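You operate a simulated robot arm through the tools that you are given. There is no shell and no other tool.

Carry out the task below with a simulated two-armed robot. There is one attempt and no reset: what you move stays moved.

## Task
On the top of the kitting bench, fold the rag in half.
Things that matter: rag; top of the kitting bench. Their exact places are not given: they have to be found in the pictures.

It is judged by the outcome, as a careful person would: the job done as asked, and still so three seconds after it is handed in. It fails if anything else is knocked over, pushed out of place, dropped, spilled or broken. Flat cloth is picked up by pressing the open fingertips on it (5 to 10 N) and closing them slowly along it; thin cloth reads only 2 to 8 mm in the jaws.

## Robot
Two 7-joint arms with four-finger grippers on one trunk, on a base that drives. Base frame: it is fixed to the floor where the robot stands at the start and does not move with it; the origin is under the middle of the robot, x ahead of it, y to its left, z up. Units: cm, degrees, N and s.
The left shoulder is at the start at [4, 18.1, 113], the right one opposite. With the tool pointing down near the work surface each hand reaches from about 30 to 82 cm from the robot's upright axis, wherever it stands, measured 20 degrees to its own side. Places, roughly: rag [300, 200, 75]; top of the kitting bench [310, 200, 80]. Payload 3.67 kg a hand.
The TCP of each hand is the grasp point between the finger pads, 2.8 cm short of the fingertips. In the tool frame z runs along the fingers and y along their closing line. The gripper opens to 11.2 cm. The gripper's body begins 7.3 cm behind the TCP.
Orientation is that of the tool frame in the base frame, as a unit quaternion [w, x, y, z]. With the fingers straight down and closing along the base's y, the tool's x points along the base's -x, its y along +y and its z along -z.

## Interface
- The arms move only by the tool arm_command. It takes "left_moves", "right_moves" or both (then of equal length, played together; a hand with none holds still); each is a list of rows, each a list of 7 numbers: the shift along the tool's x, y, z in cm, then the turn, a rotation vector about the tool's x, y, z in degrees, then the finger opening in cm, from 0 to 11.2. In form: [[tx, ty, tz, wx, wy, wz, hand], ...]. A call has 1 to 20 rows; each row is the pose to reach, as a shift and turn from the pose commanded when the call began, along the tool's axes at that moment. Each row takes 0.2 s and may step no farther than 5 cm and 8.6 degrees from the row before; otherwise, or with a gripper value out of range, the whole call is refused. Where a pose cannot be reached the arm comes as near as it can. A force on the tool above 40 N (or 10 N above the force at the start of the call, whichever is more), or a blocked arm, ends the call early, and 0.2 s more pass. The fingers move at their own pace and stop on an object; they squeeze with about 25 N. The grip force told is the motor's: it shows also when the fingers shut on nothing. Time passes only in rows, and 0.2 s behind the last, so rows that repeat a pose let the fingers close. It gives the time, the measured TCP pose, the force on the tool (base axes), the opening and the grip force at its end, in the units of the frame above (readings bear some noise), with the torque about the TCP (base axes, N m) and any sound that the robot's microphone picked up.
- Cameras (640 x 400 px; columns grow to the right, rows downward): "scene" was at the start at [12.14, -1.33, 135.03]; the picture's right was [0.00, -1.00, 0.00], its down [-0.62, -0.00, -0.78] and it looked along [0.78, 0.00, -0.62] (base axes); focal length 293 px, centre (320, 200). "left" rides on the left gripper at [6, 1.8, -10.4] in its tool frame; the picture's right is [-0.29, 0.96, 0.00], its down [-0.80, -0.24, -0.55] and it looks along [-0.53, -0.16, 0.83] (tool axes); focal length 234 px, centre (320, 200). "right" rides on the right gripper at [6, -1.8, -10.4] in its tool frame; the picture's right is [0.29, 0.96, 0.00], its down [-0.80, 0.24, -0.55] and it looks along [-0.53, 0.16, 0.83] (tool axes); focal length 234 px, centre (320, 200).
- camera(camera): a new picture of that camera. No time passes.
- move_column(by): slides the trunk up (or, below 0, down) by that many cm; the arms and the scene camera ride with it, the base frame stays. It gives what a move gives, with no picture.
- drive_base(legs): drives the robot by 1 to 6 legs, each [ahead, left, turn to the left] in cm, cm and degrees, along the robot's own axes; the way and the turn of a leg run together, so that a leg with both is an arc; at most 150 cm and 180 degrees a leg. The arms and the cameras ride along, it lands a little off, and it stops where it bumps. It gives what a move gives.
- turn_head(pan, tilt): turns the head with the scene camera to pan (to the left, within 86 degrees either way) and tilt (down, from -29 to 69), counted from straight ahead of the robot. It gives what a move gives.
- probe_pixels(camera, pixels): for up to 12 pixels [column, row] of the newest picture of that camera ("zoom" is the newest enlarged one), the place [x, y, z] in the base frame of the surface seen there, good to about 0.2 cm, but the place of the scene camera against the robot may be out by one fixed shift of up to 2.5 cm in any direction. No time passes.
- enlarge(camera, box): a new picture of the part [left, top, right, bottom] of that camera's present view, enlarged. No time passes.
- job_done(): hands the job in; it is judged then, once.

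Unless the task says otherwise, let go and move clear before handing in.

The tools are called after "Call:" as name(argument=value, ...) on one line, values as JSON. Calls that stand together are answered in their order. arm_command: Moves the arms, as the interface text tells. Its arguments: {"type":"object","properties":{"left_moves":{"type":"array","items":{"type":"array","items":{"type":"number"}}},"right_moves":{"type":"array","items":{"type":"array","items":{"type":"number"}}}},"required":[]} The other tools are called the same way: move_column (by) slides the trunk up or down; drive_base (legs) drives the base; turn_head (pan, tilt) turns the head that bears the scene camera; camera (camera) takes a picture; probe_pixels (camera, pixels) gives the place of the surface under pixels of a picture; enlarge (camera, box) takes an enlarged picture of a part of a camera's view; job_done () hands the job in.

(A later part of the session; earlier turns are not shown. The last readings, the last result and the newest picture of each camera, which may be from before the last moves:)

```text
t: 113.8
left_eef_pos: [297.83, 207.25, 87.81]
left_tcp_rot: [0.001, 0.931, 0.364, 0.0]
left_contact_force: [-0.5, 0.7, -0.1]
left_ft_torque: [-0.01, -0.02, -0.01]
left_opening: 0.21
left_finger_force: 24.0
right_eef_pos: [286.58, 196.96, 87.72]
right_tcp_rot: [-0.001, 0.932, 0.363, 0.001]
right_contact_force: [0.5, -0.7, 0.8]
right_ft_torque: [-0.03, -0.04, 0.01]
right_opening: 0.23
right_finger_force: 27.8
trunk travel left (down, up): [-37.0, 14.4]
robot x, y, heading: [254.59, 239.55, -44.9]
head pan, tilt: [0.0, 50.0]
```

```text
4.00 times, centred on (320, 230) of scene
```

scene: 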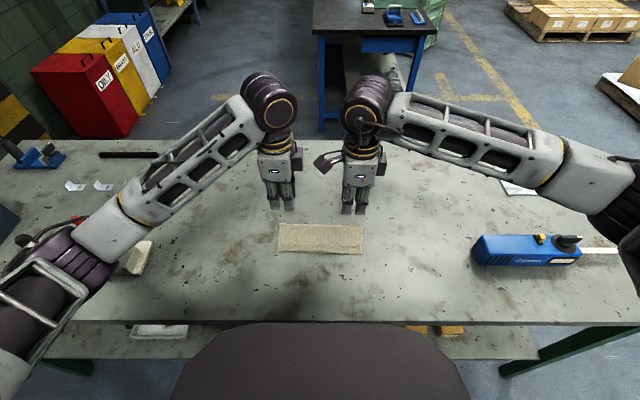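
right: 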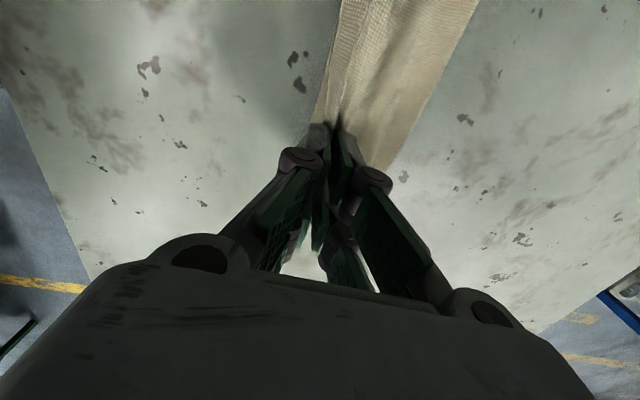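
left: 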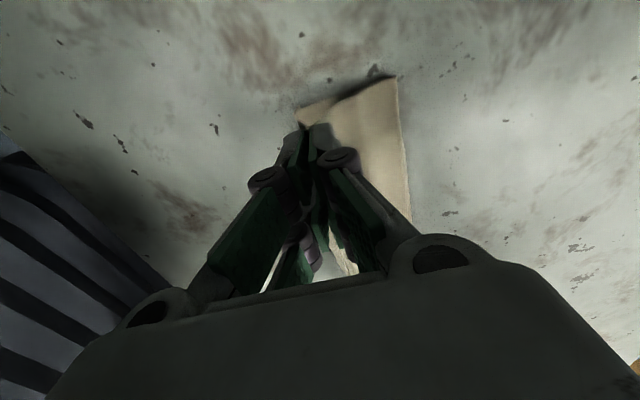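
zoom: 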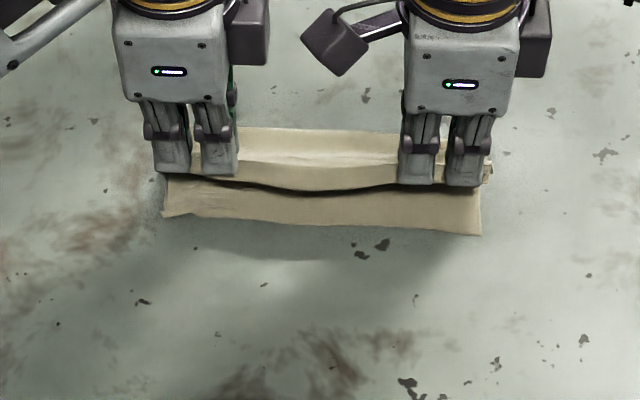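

Only the flap is lifted, and the lower layer's N edge lies visible on the bench (scene zoom (165,215)-(480,235)), apparently uncurled. I'll zoom and probe N to place F exactly on it.

Call:
enlarge(camera="scene", box=[272, 210, 368, 270])

Call:
probe_pixels(camera="zoom", pixels=[[62, 180], [150, 190], [320, 205], [480, 212], [580, 213], [320, 140], [320, 175], [60, 120], [570, 150], [320, 100], [320, 45], [320, 20]])

Call:
enlarge(camera="left", box=[270, 60, 430, 160])

Call:
enlarge(camera="right", box=[280, 40, 440, 140])

```text
6.67 times, centred on (320, 240) of scene
```

zoom: 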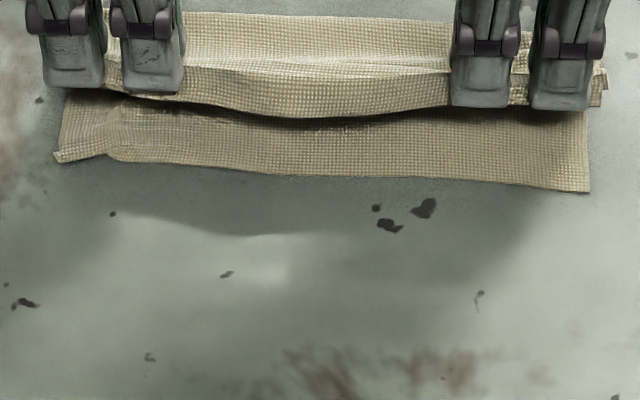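

```text
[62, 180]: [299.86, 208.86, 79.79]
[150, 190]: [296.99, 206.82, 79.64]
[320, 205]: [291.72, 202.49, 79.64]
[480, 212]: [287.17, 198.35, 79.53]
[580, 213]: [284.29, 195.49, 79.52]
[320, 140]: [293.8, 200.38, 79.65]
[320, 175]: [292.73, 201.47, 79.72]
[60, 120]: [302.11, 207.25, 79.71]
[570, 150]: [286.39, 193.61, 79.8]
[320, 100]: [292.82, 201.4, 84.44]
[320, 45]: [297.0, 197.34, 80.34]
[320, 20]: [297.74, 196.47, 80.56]
```

```text
4.00 times, centred on (350, 110) of left
```

zoom: 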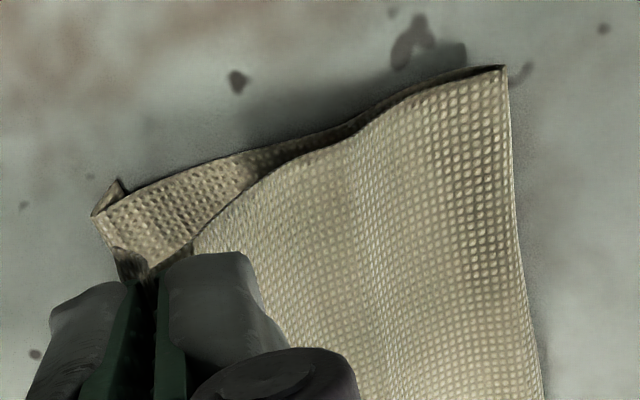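

```text
4.00 times, centred on (360, 90) of right
```

zoom: 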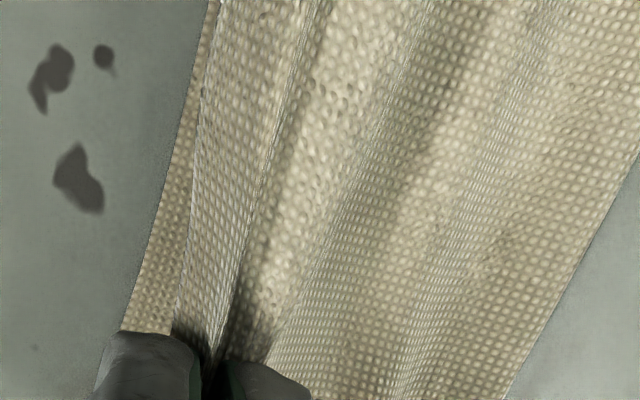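

N runs at s≈48.1 (left) to 47.5 (right), so F's pinch must land at TCP s≈49.0. To let the crease shift outward properly, I'll first swing the held edge up and away past the midline (s≈58.5), then bring it back down onto N.

Call:
arm_command(left_moves=[[0, 0.7, -0.9, 0, 0, 0, 0], [0, 1.6, -1.7, 0, 0, 0, 0], [0, 2.7, -2.3, 0, 0, 0, 0], [0, 3.9, -2.7, 0, 0, 0, 0], [0, 5.1, -2.8, 0, 0, 0, 0], [0, 6.4, -2.8, 0, 0, 0, 0], [0, 7.6, -2.6, 0, 0, 0, 0], [0, 8.8, -2.3, 0, 0, 0, 0], [0, 9.9, -1.7, 0, 0, 0, 0], [0, 9.9, -1.7, 0, 0, 0, 0]], right_moves=[[0, 0.7, -0.9, 0, 0, 0, 0], [0, 1.6, -1.7, 0, 0, 0, 0], [0, 2.7, -2.3, 0, 0, 0, 0], [0, 3.9, -2.7, 0, 0, 0, 0], [0, 5.1, -2.8, 0, 0, 0, 0], [0, 6.4, -2.8, 0, 0, 0, 0], [0, 7.6, -2.6, 0, 0, 0, 0], [0, 8.8, -2.3, 0, 0, 0, 0], [0, 9.9, -1.7, 0, 0, 0, 0], [0, 9.9, -1.7, 0, 0, 0, 0]])

Call:
camera(camera="left")

Call:
camera(camera="right")

Call:
enlarge(camera="scene", box=[240, 170, 400, 270])

```text
t: 116.0
left_eef_pos: [304.8, 199.9, 89.62]
left_tcp_rot: [0.001, 0.932, 0.363, 0.0]
left_contact_force: [0.0, -0.1, -0.2]
left_ft_torque: [-0.03, -0.02, 0.04]
left_opening: 0.2
left_finger_force: 25.1
right_eef_pos: [293.2, 189.83, 89.45]
right_tcp_rot: [-0.001, 0.932, 0.363, 0.001]
right_contact_force: [0.6, 1.0, 1.1]
right_ft_torque: [0.04, 0.0, 0.02]
right_opening: 0.14
right_finger_force: 22.9
trunk travel left (down, up): [-37.0, 14.4]
robot x, y, heading: [254.27, 239.27, -44.9]
head pan, tilt: [0.0, 50.0]
```

```text
taken
```

left: 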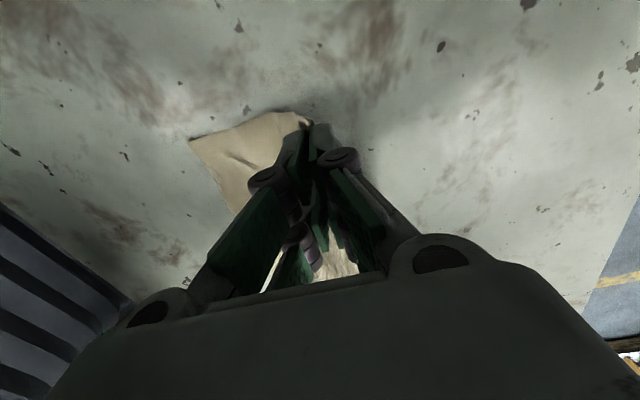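

```text
taken
```

right: 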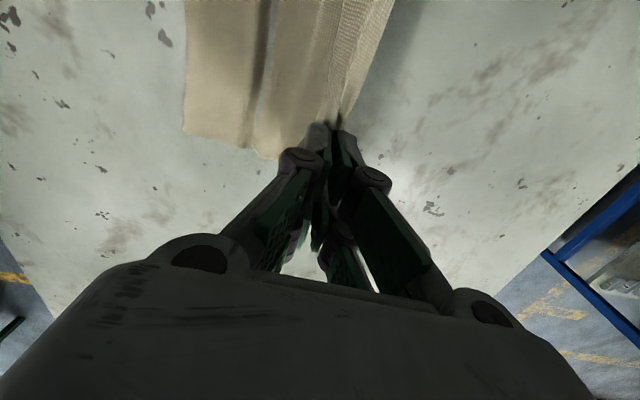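

```text
4.00 times, centred on (320, 220) of scene
```

zoom: 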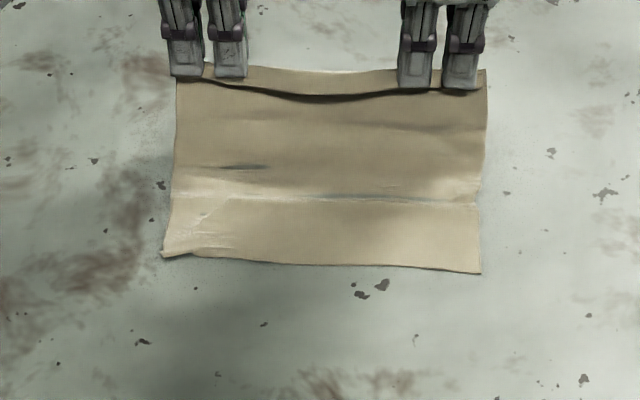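

The rag opened up with N staying put, but I see a pleat across it at zoom rows 165-200. I'll draw the held edge farther out and lower to pull the sheet smooth before folding back.

Call:
arm_command(left_moves=[[0, 0.7, 0.3, 0, 0, 0, 0], [0, 1.4, 0.6, 0, 0, 0, 0], [0, 2.1, 1.1, 0, 0, 0, 0], [0, 2.8, 1.7, 0, 0, 0, 0], [0, 3.5, 2.3, 0, 0, 0, 0], [0, 4.2, 3.0, 0, 0, 0, 0], [0, 4.8, 3.6, 0, 0, 0, 0], [0, 5.3, 4.0, 0, 0, 0, 0], [0, 5.3, 4.0, 0, 0, 0, 0]], right_moves=[[0, 0.7, 0.3, 0, 0, 0, 0], [0, 1.4, 0.6, 0, 0, 0, 0], [0, 2.1, 1.1, 0, 0, 0, 0], [0, 2.8, 1.7, 0, 0, 0, 0], [0, 3.5, 2.3, 0, 0, 0, 0], [0, 4.2, 3.0, 0, 0, 0, 0], [0, 4.8, 3.6, 0, 0, 0, 0], [0, 5.3, 4.0, 0, 0, 0, 0], [0, 5.3, 4.0, 0, 0, 0, 0]])

Call:
camera(camera="left")

Call:
camera(camera="right")

Call:
enlarge(camera="scene", box=[240, 160, 400, 260])

```text
t: 118.0
left_eef_pos: [308.19, 195.93, 85.45]
left_tcp_rot: [0.001, 0.932, 0.364, 0.0]
left_contact_force: [1.0, -0.4, -0.4]
left_ft_torque: [-0.01, -0.02, 0.02]
left_opening: 0.19
left_finger_force: 24.6
right_eef_pos: [296.87, 185.84, 85.47]
right_tcp_rot: [0.0, 0.932, 0.362, 0.001]
right_contact_force: [-0.3, 0.9, -1.0]
right_ft_torque: [0.01, -0.03, 0.01]
right_opening: 0.27
right_finger_force: 24.2
trunk travel left (down, up): [-37.0, 14.4]
robot x, y, heading: [254.02, 239.77, -44.8]
head pan, tilt: [0.0, 50.0]
```

```text
taken
```

left: 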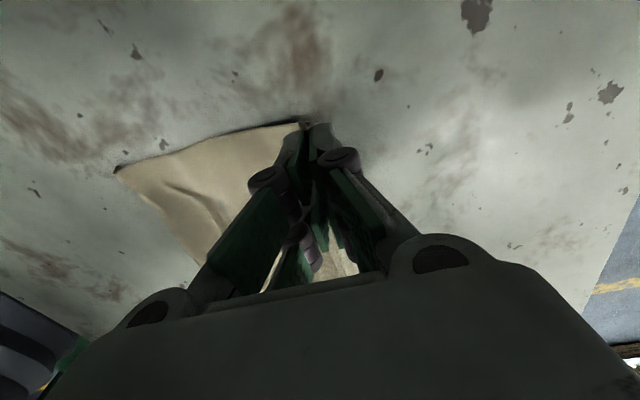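

```text
taken
```

right: 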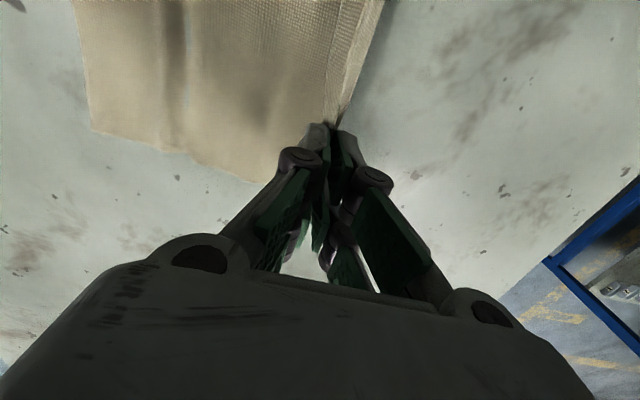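

```text
4.00 times, centred on (320, 210) of scene
```

zoom: 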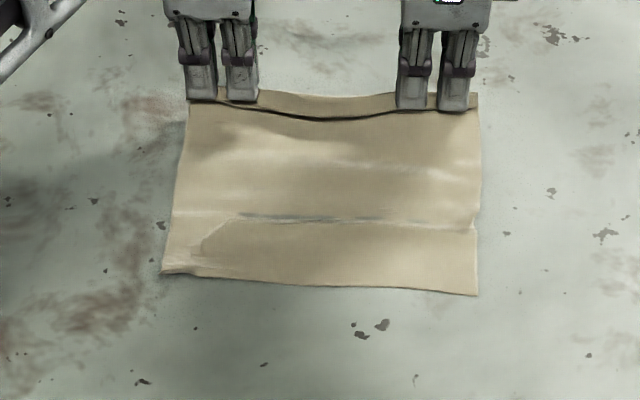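

The sheet is mostly smooth, but the line at zoom row ~218 with a corner shape at (205,238) looks like N's own strip turned back on top. I'll zoom in to confirm.

Call:
enlarge(camera="scene", box=[272, 200, 368, 260])

Call:
probe_pixels(camera="zoom", pixels=[[65, 175], [120, 185], [320, 200], [560, 215], [320, 95], [320, 80], [140, 90], [480, 95], [60, 120], [560, 150]])

Call:
enlarge(camera="left", box=[100, 110, 260, 210])

Call:
enlarge(camera="right", box=[60, 40, 220, 140])

```text
6.67 times, centred on (320, 230) of scene
```

zoom: 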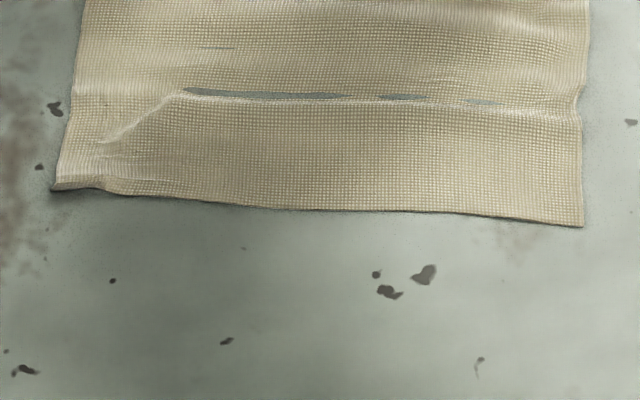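

```text
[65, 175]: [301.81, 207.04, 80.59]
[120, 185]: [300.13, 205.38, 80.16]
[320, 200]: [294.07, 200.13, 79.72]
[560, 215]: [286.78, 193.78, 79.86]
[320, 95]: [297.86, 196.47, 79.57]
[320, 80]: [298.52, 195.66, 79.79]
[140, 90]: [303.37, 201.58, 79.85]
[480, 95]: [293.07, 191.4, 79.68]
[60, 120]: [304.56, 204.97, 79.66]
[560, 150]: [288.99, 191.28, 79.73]
```

```text
4.00 times, centred on (180, 160) of left
```

zoom: 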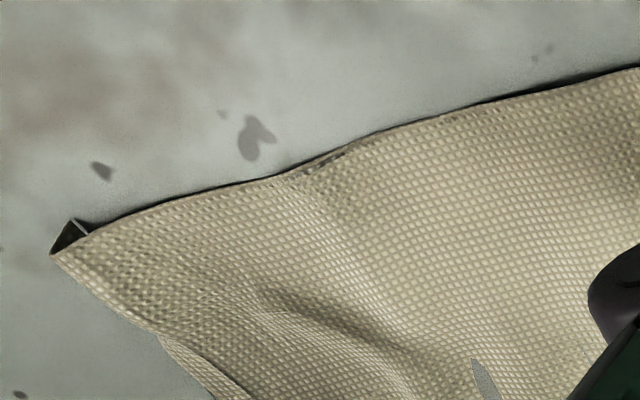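

```text
4.00 times, centred on (140, 90) of right
```

zoom: 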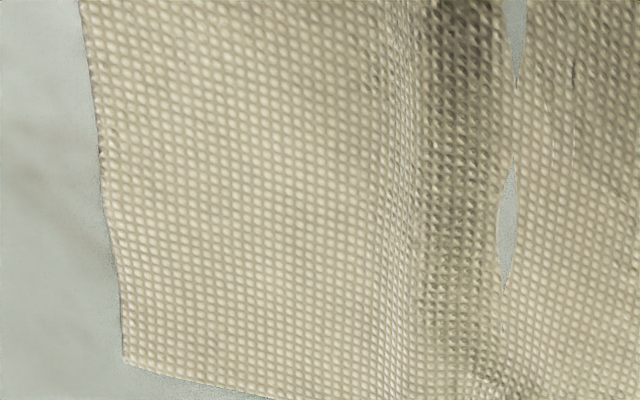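

The grey slits are just where the cloth dips at an old kink, not an edge; but N's edge seems tucked under slightly (left zoom, double edge near (160,340) and dark corner (70,240)), and the sheet measures ~2 cm short. I'll lift the rag fully by F so it hangs straight, then lay it down anew.

Call:
arm_command(left_moves=[[0, -0.8, -1.5, 0, 0, 0, 0], [0, -1.6, -3.2, 0, 0, 0, 0], [0, -2.4, -5, 0, 0, 0, 0], [0, -3.2, -7, 0, 0, 0, 0], [0, -4, -9, 0, 0, 0, 0], [0, -4.7, -11, 0, 0, 0, 0], [0, -5.3, -13, 0, 0, 0, 0], [0, -5.7, -15, 0, 0, 0, 0], [0, -6, -17, 0, 0, 0, 0], [0, -6, -18.5, 0, 0, 0, 0], [0, -6, -18.5, 0, 0, 0, 0], [0, -6, -18.5, 0, 0, 0, 0]], right_moves=[[0, -0.8, -1.5, 0, 0, 0, 0], [0, -1.6, -3.2, 0, 0, 0, 0], [0, -2.4, -5, 0, 0, 0, 0], [0, -3.2, -7, 0, 0, 0, 0], [0, -4, -9, 0, 0, 0, 0], [0, -4.7, -11, 0, 0, 0, 0], [0, -5.3, -13, 0, 0, 0, 0], [0, -5.7, -15, 0, 0, 0, 0], [0, -6, -17, 0, 0, 0, 0], [0, -6, -18.5, 0, 0, 0, 0], [0, -6, -18.5, 0, 0, 0, 0], [0, -6, -18.5, 0, 0, 0, 0]])

Call:
camera(camera="scene")

Call:
enlarge(camera="scene", box=[220, 120, 420, 245])

Call:
camera(camera="left")

Call:
camera(camera="right")

```text
t: 120.6
left_eef_pos: [304.14, 200.38, 104.09]
left_tcp_rot: [0.001, 0.932, 0.363, 0.0]
left_contact_force: [-0.6, -0.8, -0.9]
left_ft_torque: [-0.03, -0.01, -0.02]
left_opening: 0.23
left_finger_force: 25.6
right_eef_pos: [292.74, 190.12, 103.9]
right_tcp_rot: [0.001, 0.932, 0.364, 0.001]
right_contact_force: [0.0, 0.5, 0.7]
right_ft_torque: [0.05, 0.05, 0.03]
right_opening: 0.17
right_finger_force: 23.6
trunk travel left (down, up): [-37.0, 14.4]
robot x, y, heading: [254.36, 239.63, -45.0]
head pan, tilt: [0.0, 50.0]
```

```text
taken
```

scene: 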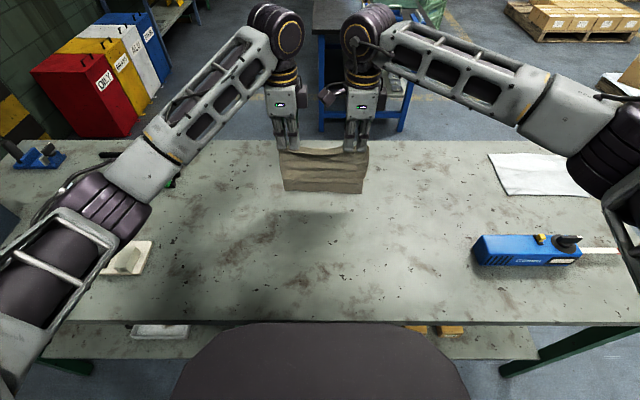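

```text
3.20 times, centred on (320, 182) of scene
```

zoom: 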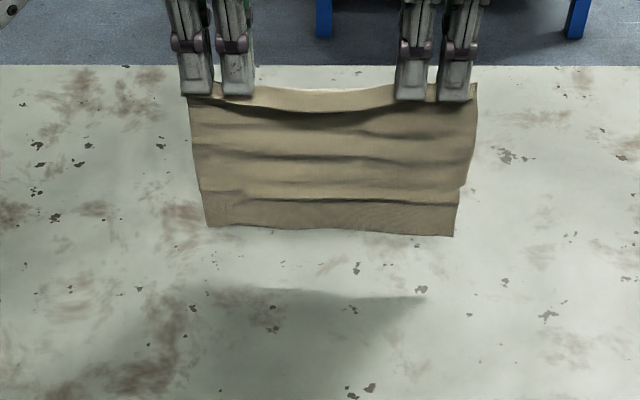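

```text
taken
```

left: 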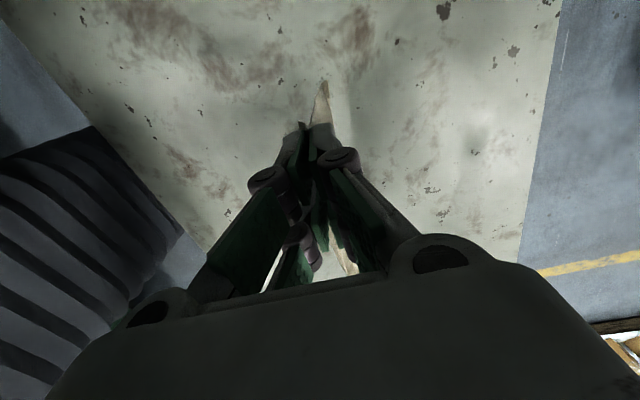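

```text
taken
```

right: 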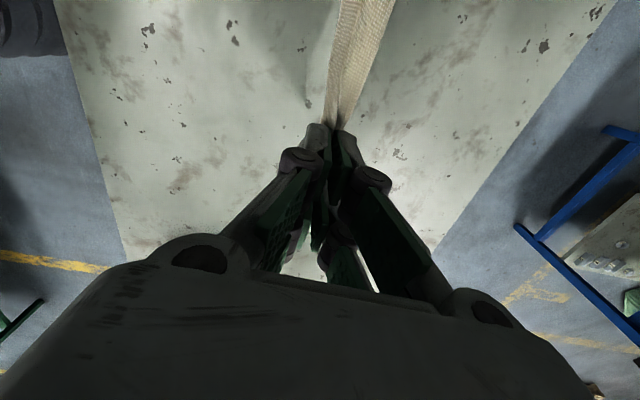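

The rag hangs freely now. I'll probe the bottom edge height and check that N has straightened.

Call:
enlarge(camera="scene", box=[272, 140, 384, 210])

Call:
probe_pixels(camera="zoom", pixels=[[75, 290], [300, 300], [500, 308], [300, 210], [300, 270], [300, 60], [300, 30], [480, 240], [60, 200], [300, 130]])

Call:
enlarge(camera="left", box=[272, 70, 368, 130])

Call:
enlarge(camera="right", box=[290, 0, 434, 90])

```text
5.71 times, centred on (328, 175) of scene
```

zoom: 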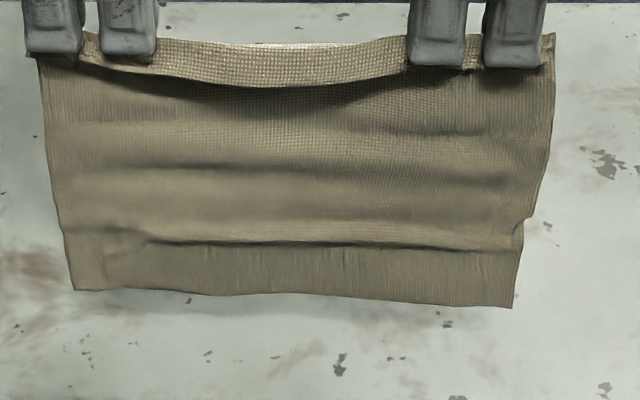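

```text
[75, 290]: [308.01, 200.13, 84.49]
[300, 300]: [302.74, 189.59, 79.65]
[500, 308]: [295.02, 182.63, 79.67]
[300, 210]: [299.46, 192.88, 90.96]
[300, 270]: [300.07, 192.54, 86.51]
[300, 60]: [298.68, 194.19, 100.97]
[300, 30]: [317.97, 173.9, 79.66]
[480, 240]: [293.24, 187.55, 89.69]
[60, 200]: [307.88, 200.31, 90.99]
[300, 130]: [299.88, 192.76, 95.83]
```

```text
6.67 times, centred on (320, 100) of left
```

zoom: 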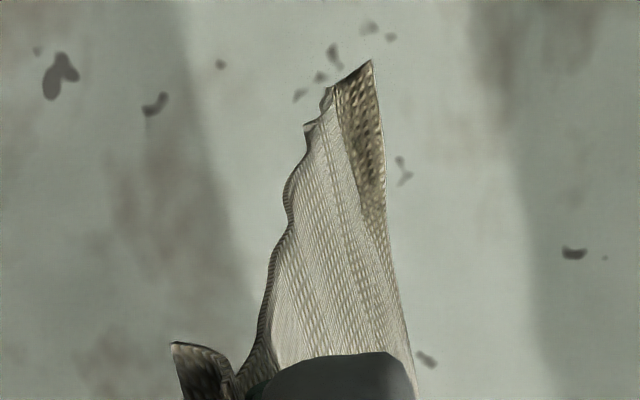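

```text
4.44 times, centred on (362, 45) of right
```

zoom: 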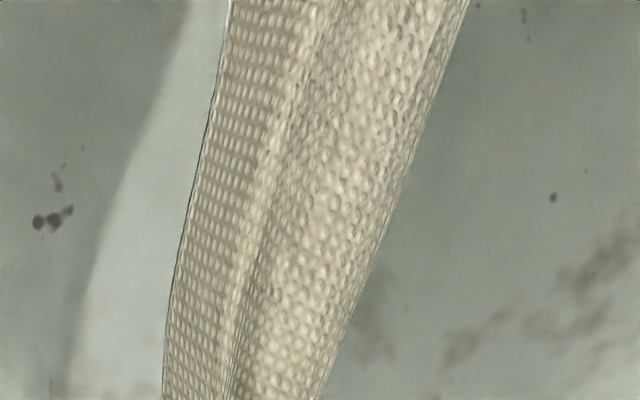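

The rag hangs at full length (16.3 cm below the tips), so N is straight again. I'll carry it toward me to s≈40.5 and let it settle, then lay it down with N trailing toward me.

Call:
arm_command(left_moves=[[0, -1.5, 0, 0, 0, 0, 0], [0, -3.5, 0, 0, 0, 0, 0], [0, -6, 0, 0, 0, 0, 0], [0, -8.5, 0, 0, 0, 0, 0], [0, -11, 0, 0, 0, 0, 0], [0, -13.5, 0, 0, 0, 0, 0], [0, -15.5, 0, 0, 0, 0, 0], [0, -17, 0, 0, 0, 0, 0], [0, -17.4, 0, 0, 0, 0, 0], [0, -17.4, 0, 0, 0, 0, 0], [0, -17.4, 0, 0, 0, 0, 0], [0, -17.4, 0, 0, 0, 0, 0], [0, -17.4, 1.0, 0, 0, 0, 0], [0, -17.4, 2.0, 0, 0, 0, 0], [0, -17.4, 3.0, 0, 0, 0, 0], [0, -17.4, 3.8, 0, 0, 0, 0], [0, -17.4, 3.8, 0, 0, 0, 0]], right_moves=[[0, -1.5, 0, 0, 0, 0, 0], [0, -3.5, 0, 0, 0, 0, 0], [0, -6, 0, 0, 0, 0, 0], [0, -8.5, 0, 0, 0, 0, 0], [0, -11, 0, 0, 0, 0, 0], [0, -13.5, 0, 0, 0, 0, 0], [0, -15.5, 0, 0, 0, 0, 0], [0, -17, 0, 0, 0, 0, 0], [0, -17.4, 0, 0, 0, 0, 0], [0, -17.4, 0, 0, 0, 0, 0], [0, -17.4, 0, 0, 0, 0, 0], [0, -17.4, 0, 0, 0, 0, 0], [0, -17.4, 1.0, 0, 0, 0, 0], [0, -17.4, 2.0, 0, 0, 0, 0], [0, -17.4, 3.0, 0, 0, 0, 0], [0, -17.4, 3.8, 0, 0, 0, 0], [0, -17.4, 3.8, 0, 0, 0, 0]])

Call:
camera(camera="scene")

Call:
camera(camera="left")

Call:
camera(camera="right")

```text
t: 124.2
left_eef_pos: [292.36, 213.21, 100.07]
left_tcp_rot: [0.0, 0.931, 0.364, 0.0]
left_contact_force: [0.2, 0.7, -0.4]
left_ft_torque: [-0.04, -0.01, 0.03]
left_opening: 0.19
left_finger_force: 25.2
right_eef_pos: [281.07, 203.09, 100.26]
right_tcp_rot: [0.0, 0.932, 0.362, 0.0]
right_contact_force: [0.6, 0.5, 1.0]
right_ft_torque: [0.12, 0.07, -0.01]
right_opening: 0.16
right_finger_force: 23.3
trunk travel left (down, up): [-37.0, 14.4]
robot x, y, heading: [254.15, 239.81, -45.2]
head pan, tilt: [0.0, 50.0]
```

```text
taken
```

scene: 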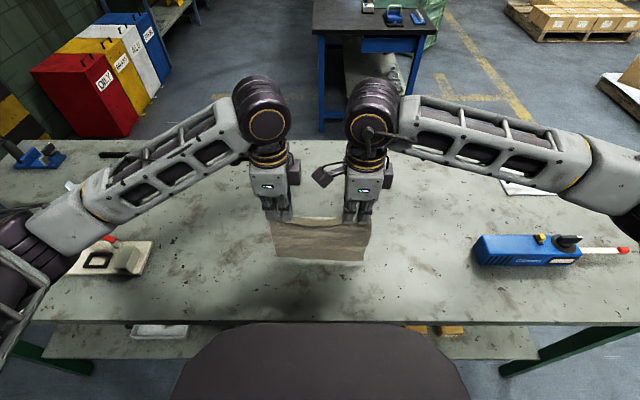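

```text
taken
```

left: 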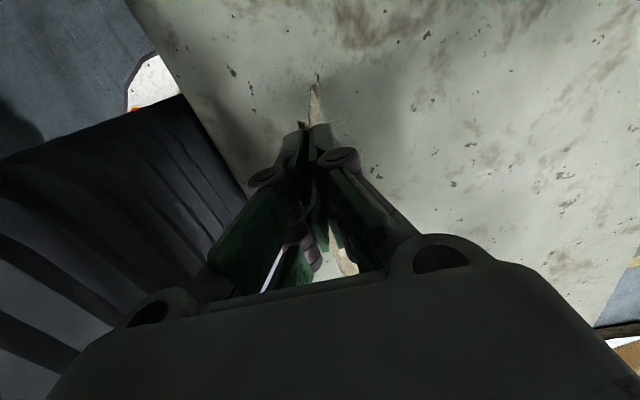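

```text
taken
```

right: 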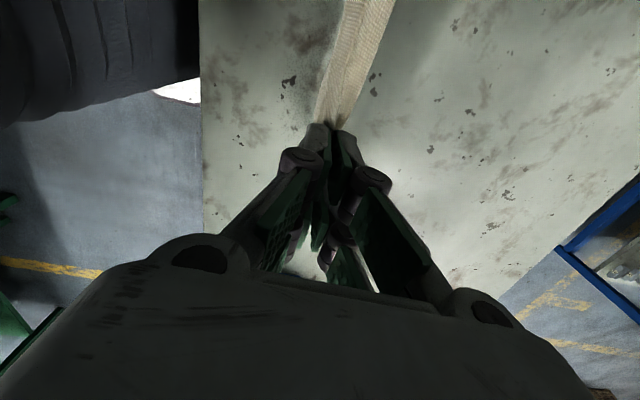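

The rag hangs just above the bench. Now I lower while drawing away so N touches and trails toward me.

Call:
arm_command(left_moves=[[0, 0.8, 0.3, 0, 0, 0, 0], [0, 1.8, 0.7, 0, 0, 0, 0], [0, 2.8, 1.1, 0, 0, 0, 0], [0, 3.8, 1.5, 0, 0, 0, 0], [0, 4.8, 2.0, 0, 0, 0, 0], [0, 5.8, 2.5, 0, 0, 0, 0], [0, 6.8, 3.0, 0, 0, 0, 0], [0, 7.8, 3.6, 0, 0, 0, 0], [0, 8.8, 4.2, 0, 0, 0, 0], [0, 8.8, 4.2, 0, 0, 0, 0]], right_moves=[[0, 0.8, 0.3, 0, 0, 0, 0], [0, 1.8, 0.7, 0, 0, 0, 0], [0, 2.8, 1.1, 0, 0, 0, 0], [0, 3.8, 1.5, 0, 0, 0, 0], [0, 4.8, 2.0, 0, 0, 0, 0], [0, 5.8, 2.5, 0, 0, 0, 0], [0, 6.8, 3.0, 0, 0, 0, 0], [0, 7.8, 3.6, 0, 0, 0, 0], [0, 8.8, 4.2, 0, 0, 0, 0], [0, 8.8, 4.2, 0, 0, 0, 0]])

Call:
enlarge(camera="scene", box=[240, 170, 400, 270])

Call:
enlarge(camera="left", box=[220, 50, 412, 170])

Call:
enlarge(camera="right", box=[220, 0, 444, 140])

```text
t: 126.4
left_eef_pos: [298.38, 206.72, 95.92]
left_tcp_rot: [0.001, 0.932, 0.363, 0.001]
left_contact_force: [0.3, 1.2, 0.2]
left_ft_torque: [-0.04, -0.05, -0.02]
left_opening: 0.2
left_finger_force: 25.3
right_eef_pos: [286.82, 196.69, 95.91]
right_tcp_rot: [0.0, 0.932, 0.364, 0.001]
right_contact_force: [-0.2, -0.1, -1.9]
right_ft_torque: [-0.05, 0.01, -0.01]
right_opening: 0.22
right_finger_force: 24.1
trunk travel left (down, up): [-37.0, 14.4]
robot x, y, heading: [254.15, 239.36, -44.7]
head pan, tilt: [0.0, 50.0]
```

```text
4.00 times, centred on (320, 220) of scene
```

zoom: 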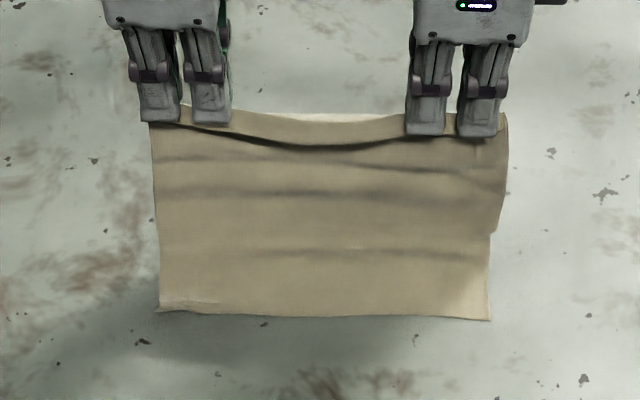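

```text
3.33 times, centred on (316, 110) of left
```

zoom: 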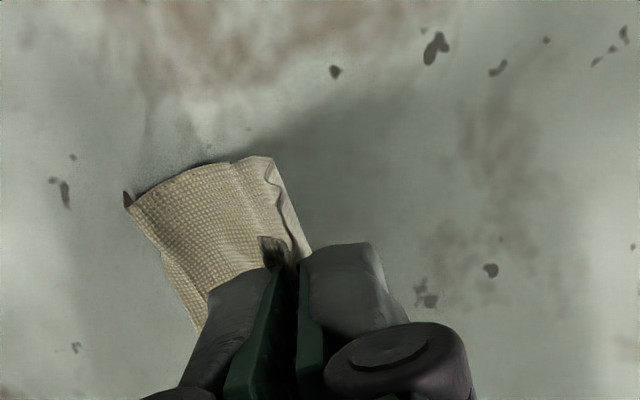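

```text
2.86 times, centred on (332, 70) of right
```

zoom: 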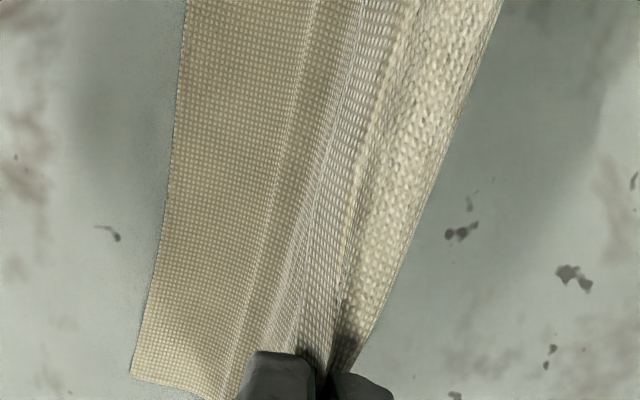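

N is laid flat, trailing toward me (scene zoom row ~315). I'll probe N, then continue laying at 45°.

Call:
probe_pixels(camera="left", pixels=[[260, 112], [258, 110], [272, 130], [279, 148]])

Call:
probe_pixels(camera="right", pixels=[[267, 130], [272, 100], [280, 50], [284, 10], [266, 133]])

Call:
arm_command(left_moves=[[0, 0.8, 0.8, 0, 0, 0, 0], [0, 1.6, 1.6, 0, 0, 0, 0], [0, 2.4, 2.4, 0, 0, 0, 0], [0, 3.2, 3.2, 0, 0, 0, 0], [0, 4.0, 4.0, 0, 0, 0, 0], [0, 4.8, 4.8, 0, 0, 0, 0], [0, 5.5, 5.5, 0, 0, 0, 0], [0, 6.2, 6.0, 0, 0, 0, 0], [0, 6.2, 6.0, 0, 0, 0, 0]], right_moves=[[0, 0.8, 0.8, 0, 0, 0, 0], [0, 1.6, 1.6, 0, 0, 0, 0], [0, 2.4, 2.4, 0, 0, 0, 0], [0, 3.2, 3.2, 0, 0, 0, 0], [0, 4.0, 4.0, 0, 0, 0, 0], [0, 4.8, 4.8, 0, 0, 0, 0], [0, 5.5, 5.5, 0, 0, 0, 0], [0, 6.2, 6.0, 0, 0, 0, 0], [0, 6.2, 6.0, 0, 0, 0, 0]])

Call:
enlarge(camera="scene", box=[240, 170, 400, 270])

Call:
probe_pixels(camera="zoom", pixels=[[175, 300], [320, 305], [470, 312], [320, 250], [320, 200], [320, 150], [175, 295], [320, 315]])

Call:
camera(camera="left")

Call:
camera(camera="right")

```text
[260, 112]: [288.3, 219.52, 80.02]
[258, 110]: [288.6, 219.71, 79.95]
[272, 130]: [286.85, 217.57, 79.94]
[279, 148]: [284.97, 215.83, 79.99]
```

```text
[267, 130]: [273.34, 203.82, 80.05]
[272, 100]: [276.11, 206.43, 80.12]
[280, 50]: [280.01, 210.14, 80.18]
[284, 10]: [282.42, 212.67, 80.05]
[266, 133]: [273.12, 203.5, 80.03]
```

```text
t: 128.4
left_eef_pos: [302.5, 202.18, 90.03]
left_tcp_rot: [0.001, 0.932, 0.364, 0.0]
left_contact_force: [-0.7, -1.1, 0.0]
left_ft_torque: [-0.03, -0.02, 0.01]
left_opening: 0.17
left_finger_force: 25.3
right_eef_pos: [291.14, 192.07, 89.86]
right_tcp_rot: [0.0, 0.932, 0.362, 0.001]
right_contact_force: [1.0, -0.5, 0.6]
right_ft_torque: [-0.04, 0.01, 0.0]
right_opening: 0.2
right_finger_force: 23.7
trunk travel left (down, up): [-37.0, 14.4]
robot x, y, heading: [253.94, 240.01, -44.6]
head pan, tilt: [0.0, 50.0]
```

```text
4.00 times, centred on (320, 220) of scene
```

zoom: 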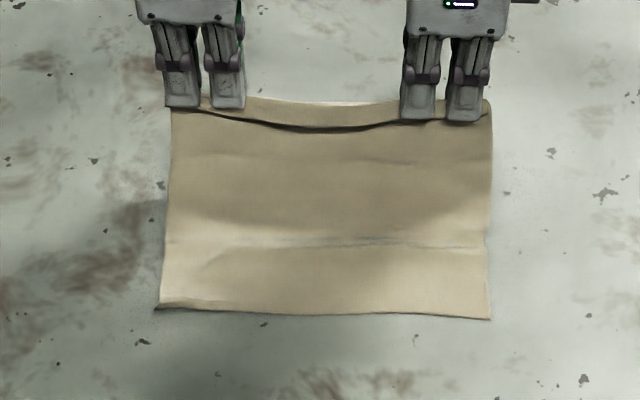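

```text
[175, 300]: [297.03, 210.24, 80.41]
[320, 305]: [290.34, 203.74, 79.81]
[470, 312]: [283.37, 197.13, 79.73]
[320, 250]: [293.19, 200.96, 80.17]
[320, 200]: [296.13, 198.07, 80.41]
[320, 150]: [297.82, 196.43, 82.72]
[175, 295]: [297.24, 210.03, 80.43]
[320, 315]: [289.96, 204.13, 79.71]
```

```text
taken
```

left: 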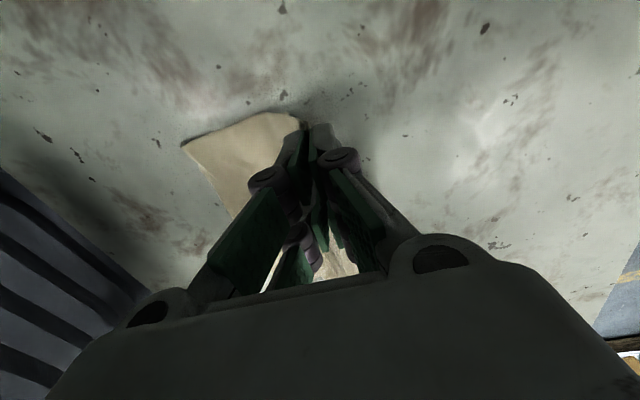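

```text
taken
```

right: 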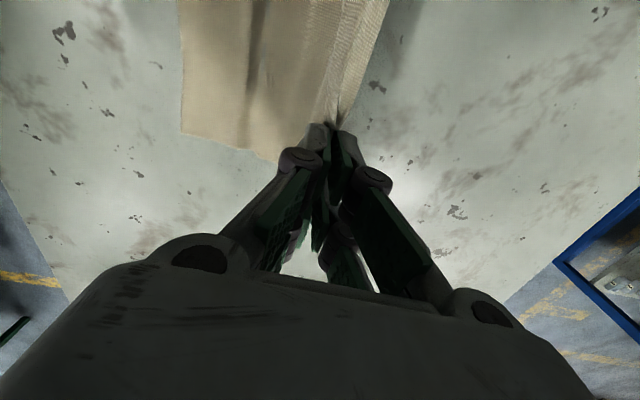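

The lower half is laid flat. I'll measure N's corners with the gripper cameras before bringing F back.

Call:
probe_pixels(camera="left", pixels=[[186, 148], [196, 165], [205, 178], [190, 142], [220, 132]])

Call:
probe_pixels(camera="right", pixels=[[183, 131], [183, 90], [181, 50], [181, 10], [240, 145]])

Call:
enlarge(camera="left", box=[164, 110, 260, 170])

Call:
enlarge(camera="right", box=[164, 60, 292, 140])

```text
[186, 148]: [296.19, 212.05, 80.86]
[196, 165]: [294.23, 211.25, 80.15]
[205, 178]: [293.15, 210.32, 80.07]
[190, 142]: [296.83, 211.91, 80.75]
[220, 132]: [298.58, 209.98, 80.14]
```

```text
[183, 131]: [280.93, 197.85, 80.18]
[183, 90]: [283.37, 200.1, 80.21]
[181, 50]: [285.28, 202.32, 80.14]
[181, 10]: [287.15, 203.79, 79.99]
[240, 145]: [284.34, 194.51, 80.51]
```

```text
6.67 times, centred on (212, 140) of left
```

zoom: 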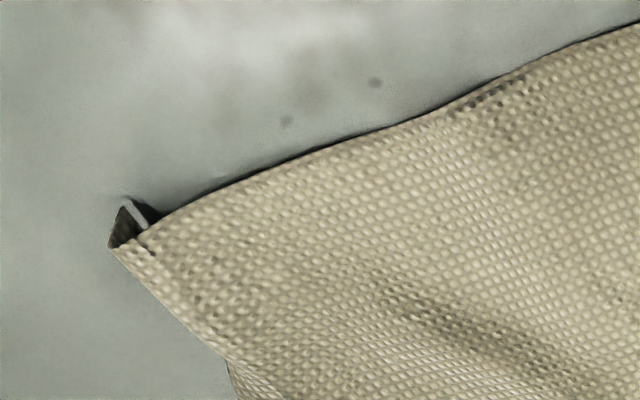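

```text
5.00 times, centred on (228, 100) of right
```

zoom: 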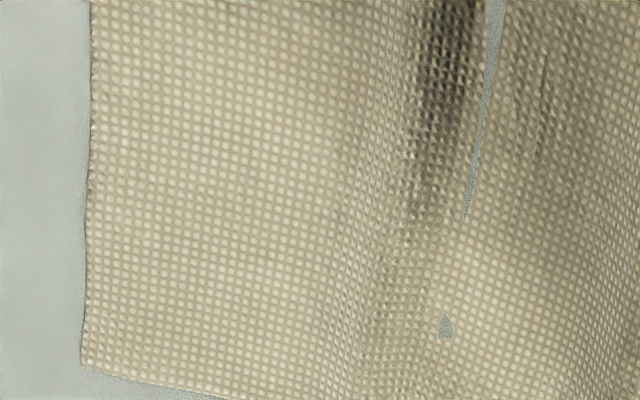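

N lies at s≈43.9 across (one tiny corner tip at the left is tucked under). I'll now bring F back in an arc so its pinch lands at s≈45.1, i.e. F's edge on N, shifting 0.4 cm to the right to line up the sides.

Call:
arm_command(left_moves=[[0, -0.8, -0.1, 0, 0, 0, 0], [-0.05, -1.8, -0.2, 0, 0, 0, 0], [-0.1, -2.8, -0.1, 0, 0, 0, 0], [-0.15, -3.9, 0.1, 0, 0, 0, 0], [-0.2, -5.0, 0.6, 0, 0, 0, 0], [-0.25, -6.1, 1.3, 0, 0, 0, 0], [-0.3, -7.1, 2.2, 0, 0, 0, 0], [-0.35, -8.0, 3.2, 0, 0, 0, 0], [-0.4, -8.8, 4.3, 0, 0, 0, 0], [-0.4, -9.5, 5.3, 0, 0, 0, 0], [-0.4, -10.1, 6.0, 0, 0, 0, 0], [-0.4, -10.4, 6.3, 0, 0, 0, 0], [-0.4, -10.4, 6.3, 0, 0, 0, 0]], right_moves=[[0, -0.8, -0.1, 0, 0, 0, 0], [-0.05, -1.8, -0.2, 0, 0, 0, 0], [-0.1, -2.8, -0.1, 0, 0, 0, 0], [-0.15, -3.9, 0.1, 0, 0, 0, 0], [-0.2, -5.0, 0.6, 0, 0, 0, 0], [-0.25, -6.0, 1.3, 0, 0, 0, 0], [-0.3, -6.95, 2.2, 0, 0, 0, 0], [-0.35, -7.8, 3.2, 0, 0, 0, 0], [-0.4, -8.55, 4.3, 0, 0, 0, 0], [-0.4, -9.25, 5.3, 0, 0, 0, 0], [-0.4, -9.8, 6.0, 0, 0, 0, 0], [-0.4, -10.1, 6.3, 0, 0, 0, 0], [-0.4, -10.1, 6.3, 0, 0, 0, 0]])

Call:
enlarge(camera="scene", box=[240, 180, 400, 280])

Call:
enlarge(camera="left", box=[220, 50, 460, 200])

Call:
enlarge(camera="right", box=[220, 0, 460, 150])

```text
t: 131.2
left_eef_pos: [295.19, 209.54, 83.62]
left_tcp_rot: [0.0, 0.932, 0.364, 0.001]
left_contact_force: [-0.2, 0.8, -0.3]
left_ft_torque: [-0.01, 0.0, 0.03]
left_opening: 0.19
left_finger_force: 24.1
right_eef_pos: [283.98, 199.26, 83.56]
right_tcp_rot: [0.0, 0.932, 0.363, 0.0]
right_contact_force: [-0.2, 0.5, 0.8]
right_ft_torque: [-0.01, 0.02, 0.01]
right_opening: 0.17
right_finger_force: 25.3
trunk travel left (down, up): [-37.0, 14.4]
robot x, y, heading: [254.36, 239.96, -44.8]
head pan, tilt: [0.0, 50.0]
```

```text
4.00 times, centred on (320, 230) of scene
```

zoom: 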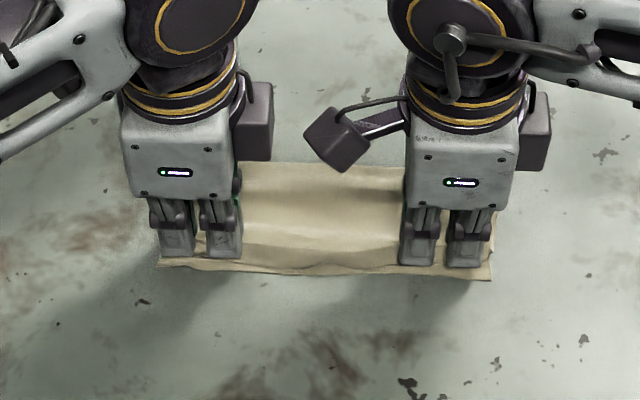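

```text
2.67 times, centred on (340, 125) of left
```

zoom: 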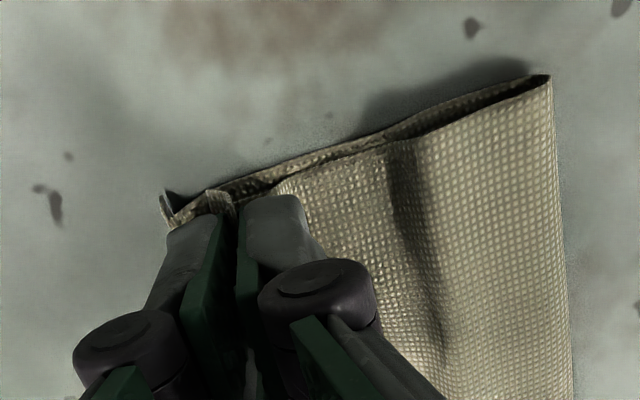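

```text
2.67 times, centred on (340, 75) of right
```

zoom: 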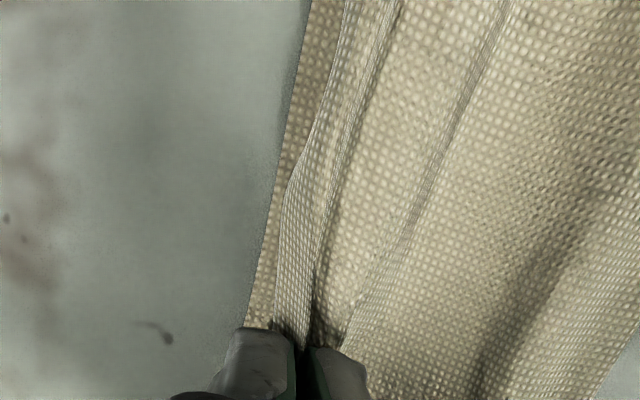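

F lies back over N with its tail pointing outward, just shy of N's edge as planned. I'll lower to light contact and open slowly to spread the pinched ridge.

Call:
arm_command(left_moves=[[0, 0, 0.25, 0, 0, 0, 0], [0, 0, 0.5, 0, 0, 0, 0], [0, 0, 0.6, 0, 0, 0, 0], [0, 0, 0.6, 0, 0, 0, 0]], right_moves=[[0, 0, 0.25, 0, 0, 0, 0], [0, 0, 0.5, 0, 0, 0, 0], [0, 0, 0.55, 0, 0, 0, 0], [0, 0, 0.55, 0, 0, 0, 0]])

```text
t: 132.2
left_eef_pos: [295.06, 209.62, 83.07]
left_tcp_rot: [0.001, 0.932, 0.363, 0.0]
left_contact_force: [-0.1, 0.7, 1.9]
left_ft_torque: [0.02, -0.01, 0.01]
left_opening: 0.18
left_finger_force: 25.1
right_eef_pos: [283.95, 199.21, 83.07]
right_tcp_rot: [-0.001, 0.932, 0.363, 0.002]
right_contact_force: [-0.4, -0.4, -0.1]
right_ft_torque: [-0.01, -0.03, -0.01]
right_opening: 0.27
right_finger_force: 27.4
trunk travel left (down, up): [-37.0, 14.4]
robot x, y, heading: [254.03, 239.99, -45.1]
head pan, tilt: [0.0, 50.0]
```

Call:
arm_command(left_moves=[[0, 0, 0.04, 0, 0, 0, 0], [0, 0, 0.08, 0, 0, 0, 0], [0, 0, 0.08, 0, 0, 0, 0]], right_moves=[[0, 0, 0.08, 0, 0, 0, 0], [0, 0, 0.15, 0, 0, 0, 0], [0, 0, 0.15, 0, 0, 0, 0]])

```text
t: 133.0
left_eef_pos: [295.14, 209.63, 83.07]
left_tcp_rot: [0.002, 0.931, 0.364, 0.0]
left_contact_force: [0.7, 0.6, 3.1]
left_ft_torque: [0.01, 0.03, 0.02]
left_opening: 0.17
left_finger_force: 23.9
right_eef_pos: [283.94, 199.19, 82.99]
right_tcp_rot: [0.0, 0.932, 0.362, 0.001]
right_contact_force: [0.5, 0.3, 2.3]
right_ft_torque: [0.0, 0.02, -0.03]
right_opening: 0.23
right_finger_force: 25.1
trunk travel left (down, up): [-37.0, 14.4]
robot x, y, heading: [254.58, 239.63, -44.9]
head pan, tilt: [0.0, 50.0]
```

Call:
arm_command(left_moves=[[0, 0, 0.02, 0, 0, 0, 0.3], [0, 0, 0.02, 0, 0, 0, 0.45], [0, 0, 0.02, 0, 0, 0, 0.6], [0, 0, 0.02, 0, 0, 0, 0.75], [0, 0, 0.02, 0, 0, 0, 0.9], [0, 0, 0.02, 0, 0, 0, 1.05], [0, 0, 0.02, 0, 0, 0, 1.2], [0, 0, 0.02, 0, 0, 0, 1.35], [0, 0, 0.02, 0, 0, 0, 1.5], [0, 0, 0.02, 0, 0, 0, 1.65], [0, 0, 0.02, 0, 0, 0, 1.8], [0, 0, 0.02, 0, 0, 0, 1.8]], right_moves=[[0, 0, 0.03, 0, 0, 0, 0.3], [0, 0, 0.03, 0, 0, 0, 0.45], [0, 0, 0.03, 0, 0, 0, 0.6], [0, 0, 0.03, 0, 0, 0, 0.75], [0, 0, 0.03, 0, 0, 0, 0.9], [0, 0, 0.03, 0, 0, 0, 1.05], [0, 0, 0.03, 0, 0, 0, 1.2], [0, 0, 0.03, 0, 0, 0, 1.35], [0, 0, 0.03, 0, 0, 0, 1.5], [0, 0, 0.03, 0, 0, 0, 1.65], [0, 0, 0.03, 0, 0, 0, 1.8], [0, 0, 0.03, 0, 0, 0, 1.8]])

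Call:
enlarge(camera="left", box=[220, 50, 460, 200])

Call:
enlarge(camera="right", box=[220, 0, 460, 150])

```text
t: 135.6
left_eef_pos: [295.11, 209.47, 82.99]
left_tcp_rot: [0.001, 0.932, 0.363, 0.0]
left_contact_force: [0.2, -0.4, 0.1]
left_ft_torque: [0.0, 0.03, -0.01]
left_opening: 1.79
left_finger_force: 0.1
right_eef_pos: [283.97, 199.36, 82.95]
right_tcp_rot: [0.0, 0.932, 0.362, 0.001]
right_contact_force: [0.9, -0.5, 0.4]
right_ft_torque: [0.01, 0.02, 0.02]
right_opening: 1.79
right_finger_force: 0.1
trunk travel left (down, up): [-37.0, 14.4]
robot x, y, heading: [254.12, 239.8, -45.1]
head pan, tilt: [0.0, 50.0]
```

```text
2.67 times, centred on (340, 125) of left
```

zoom: 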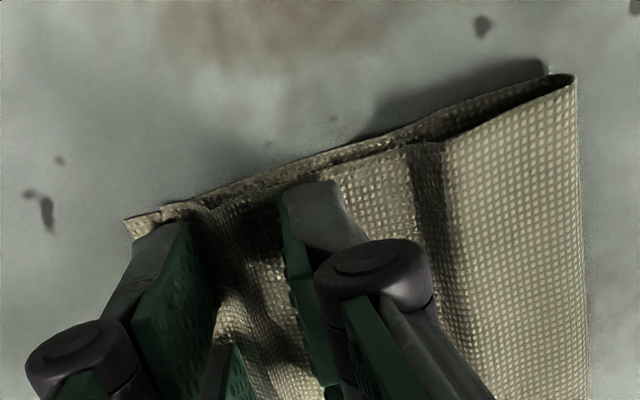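

```text
2.67 times, centred on (340, 75) of right
```

zoom: 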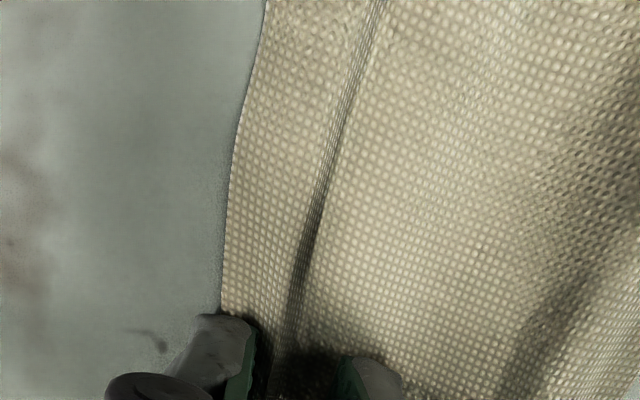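

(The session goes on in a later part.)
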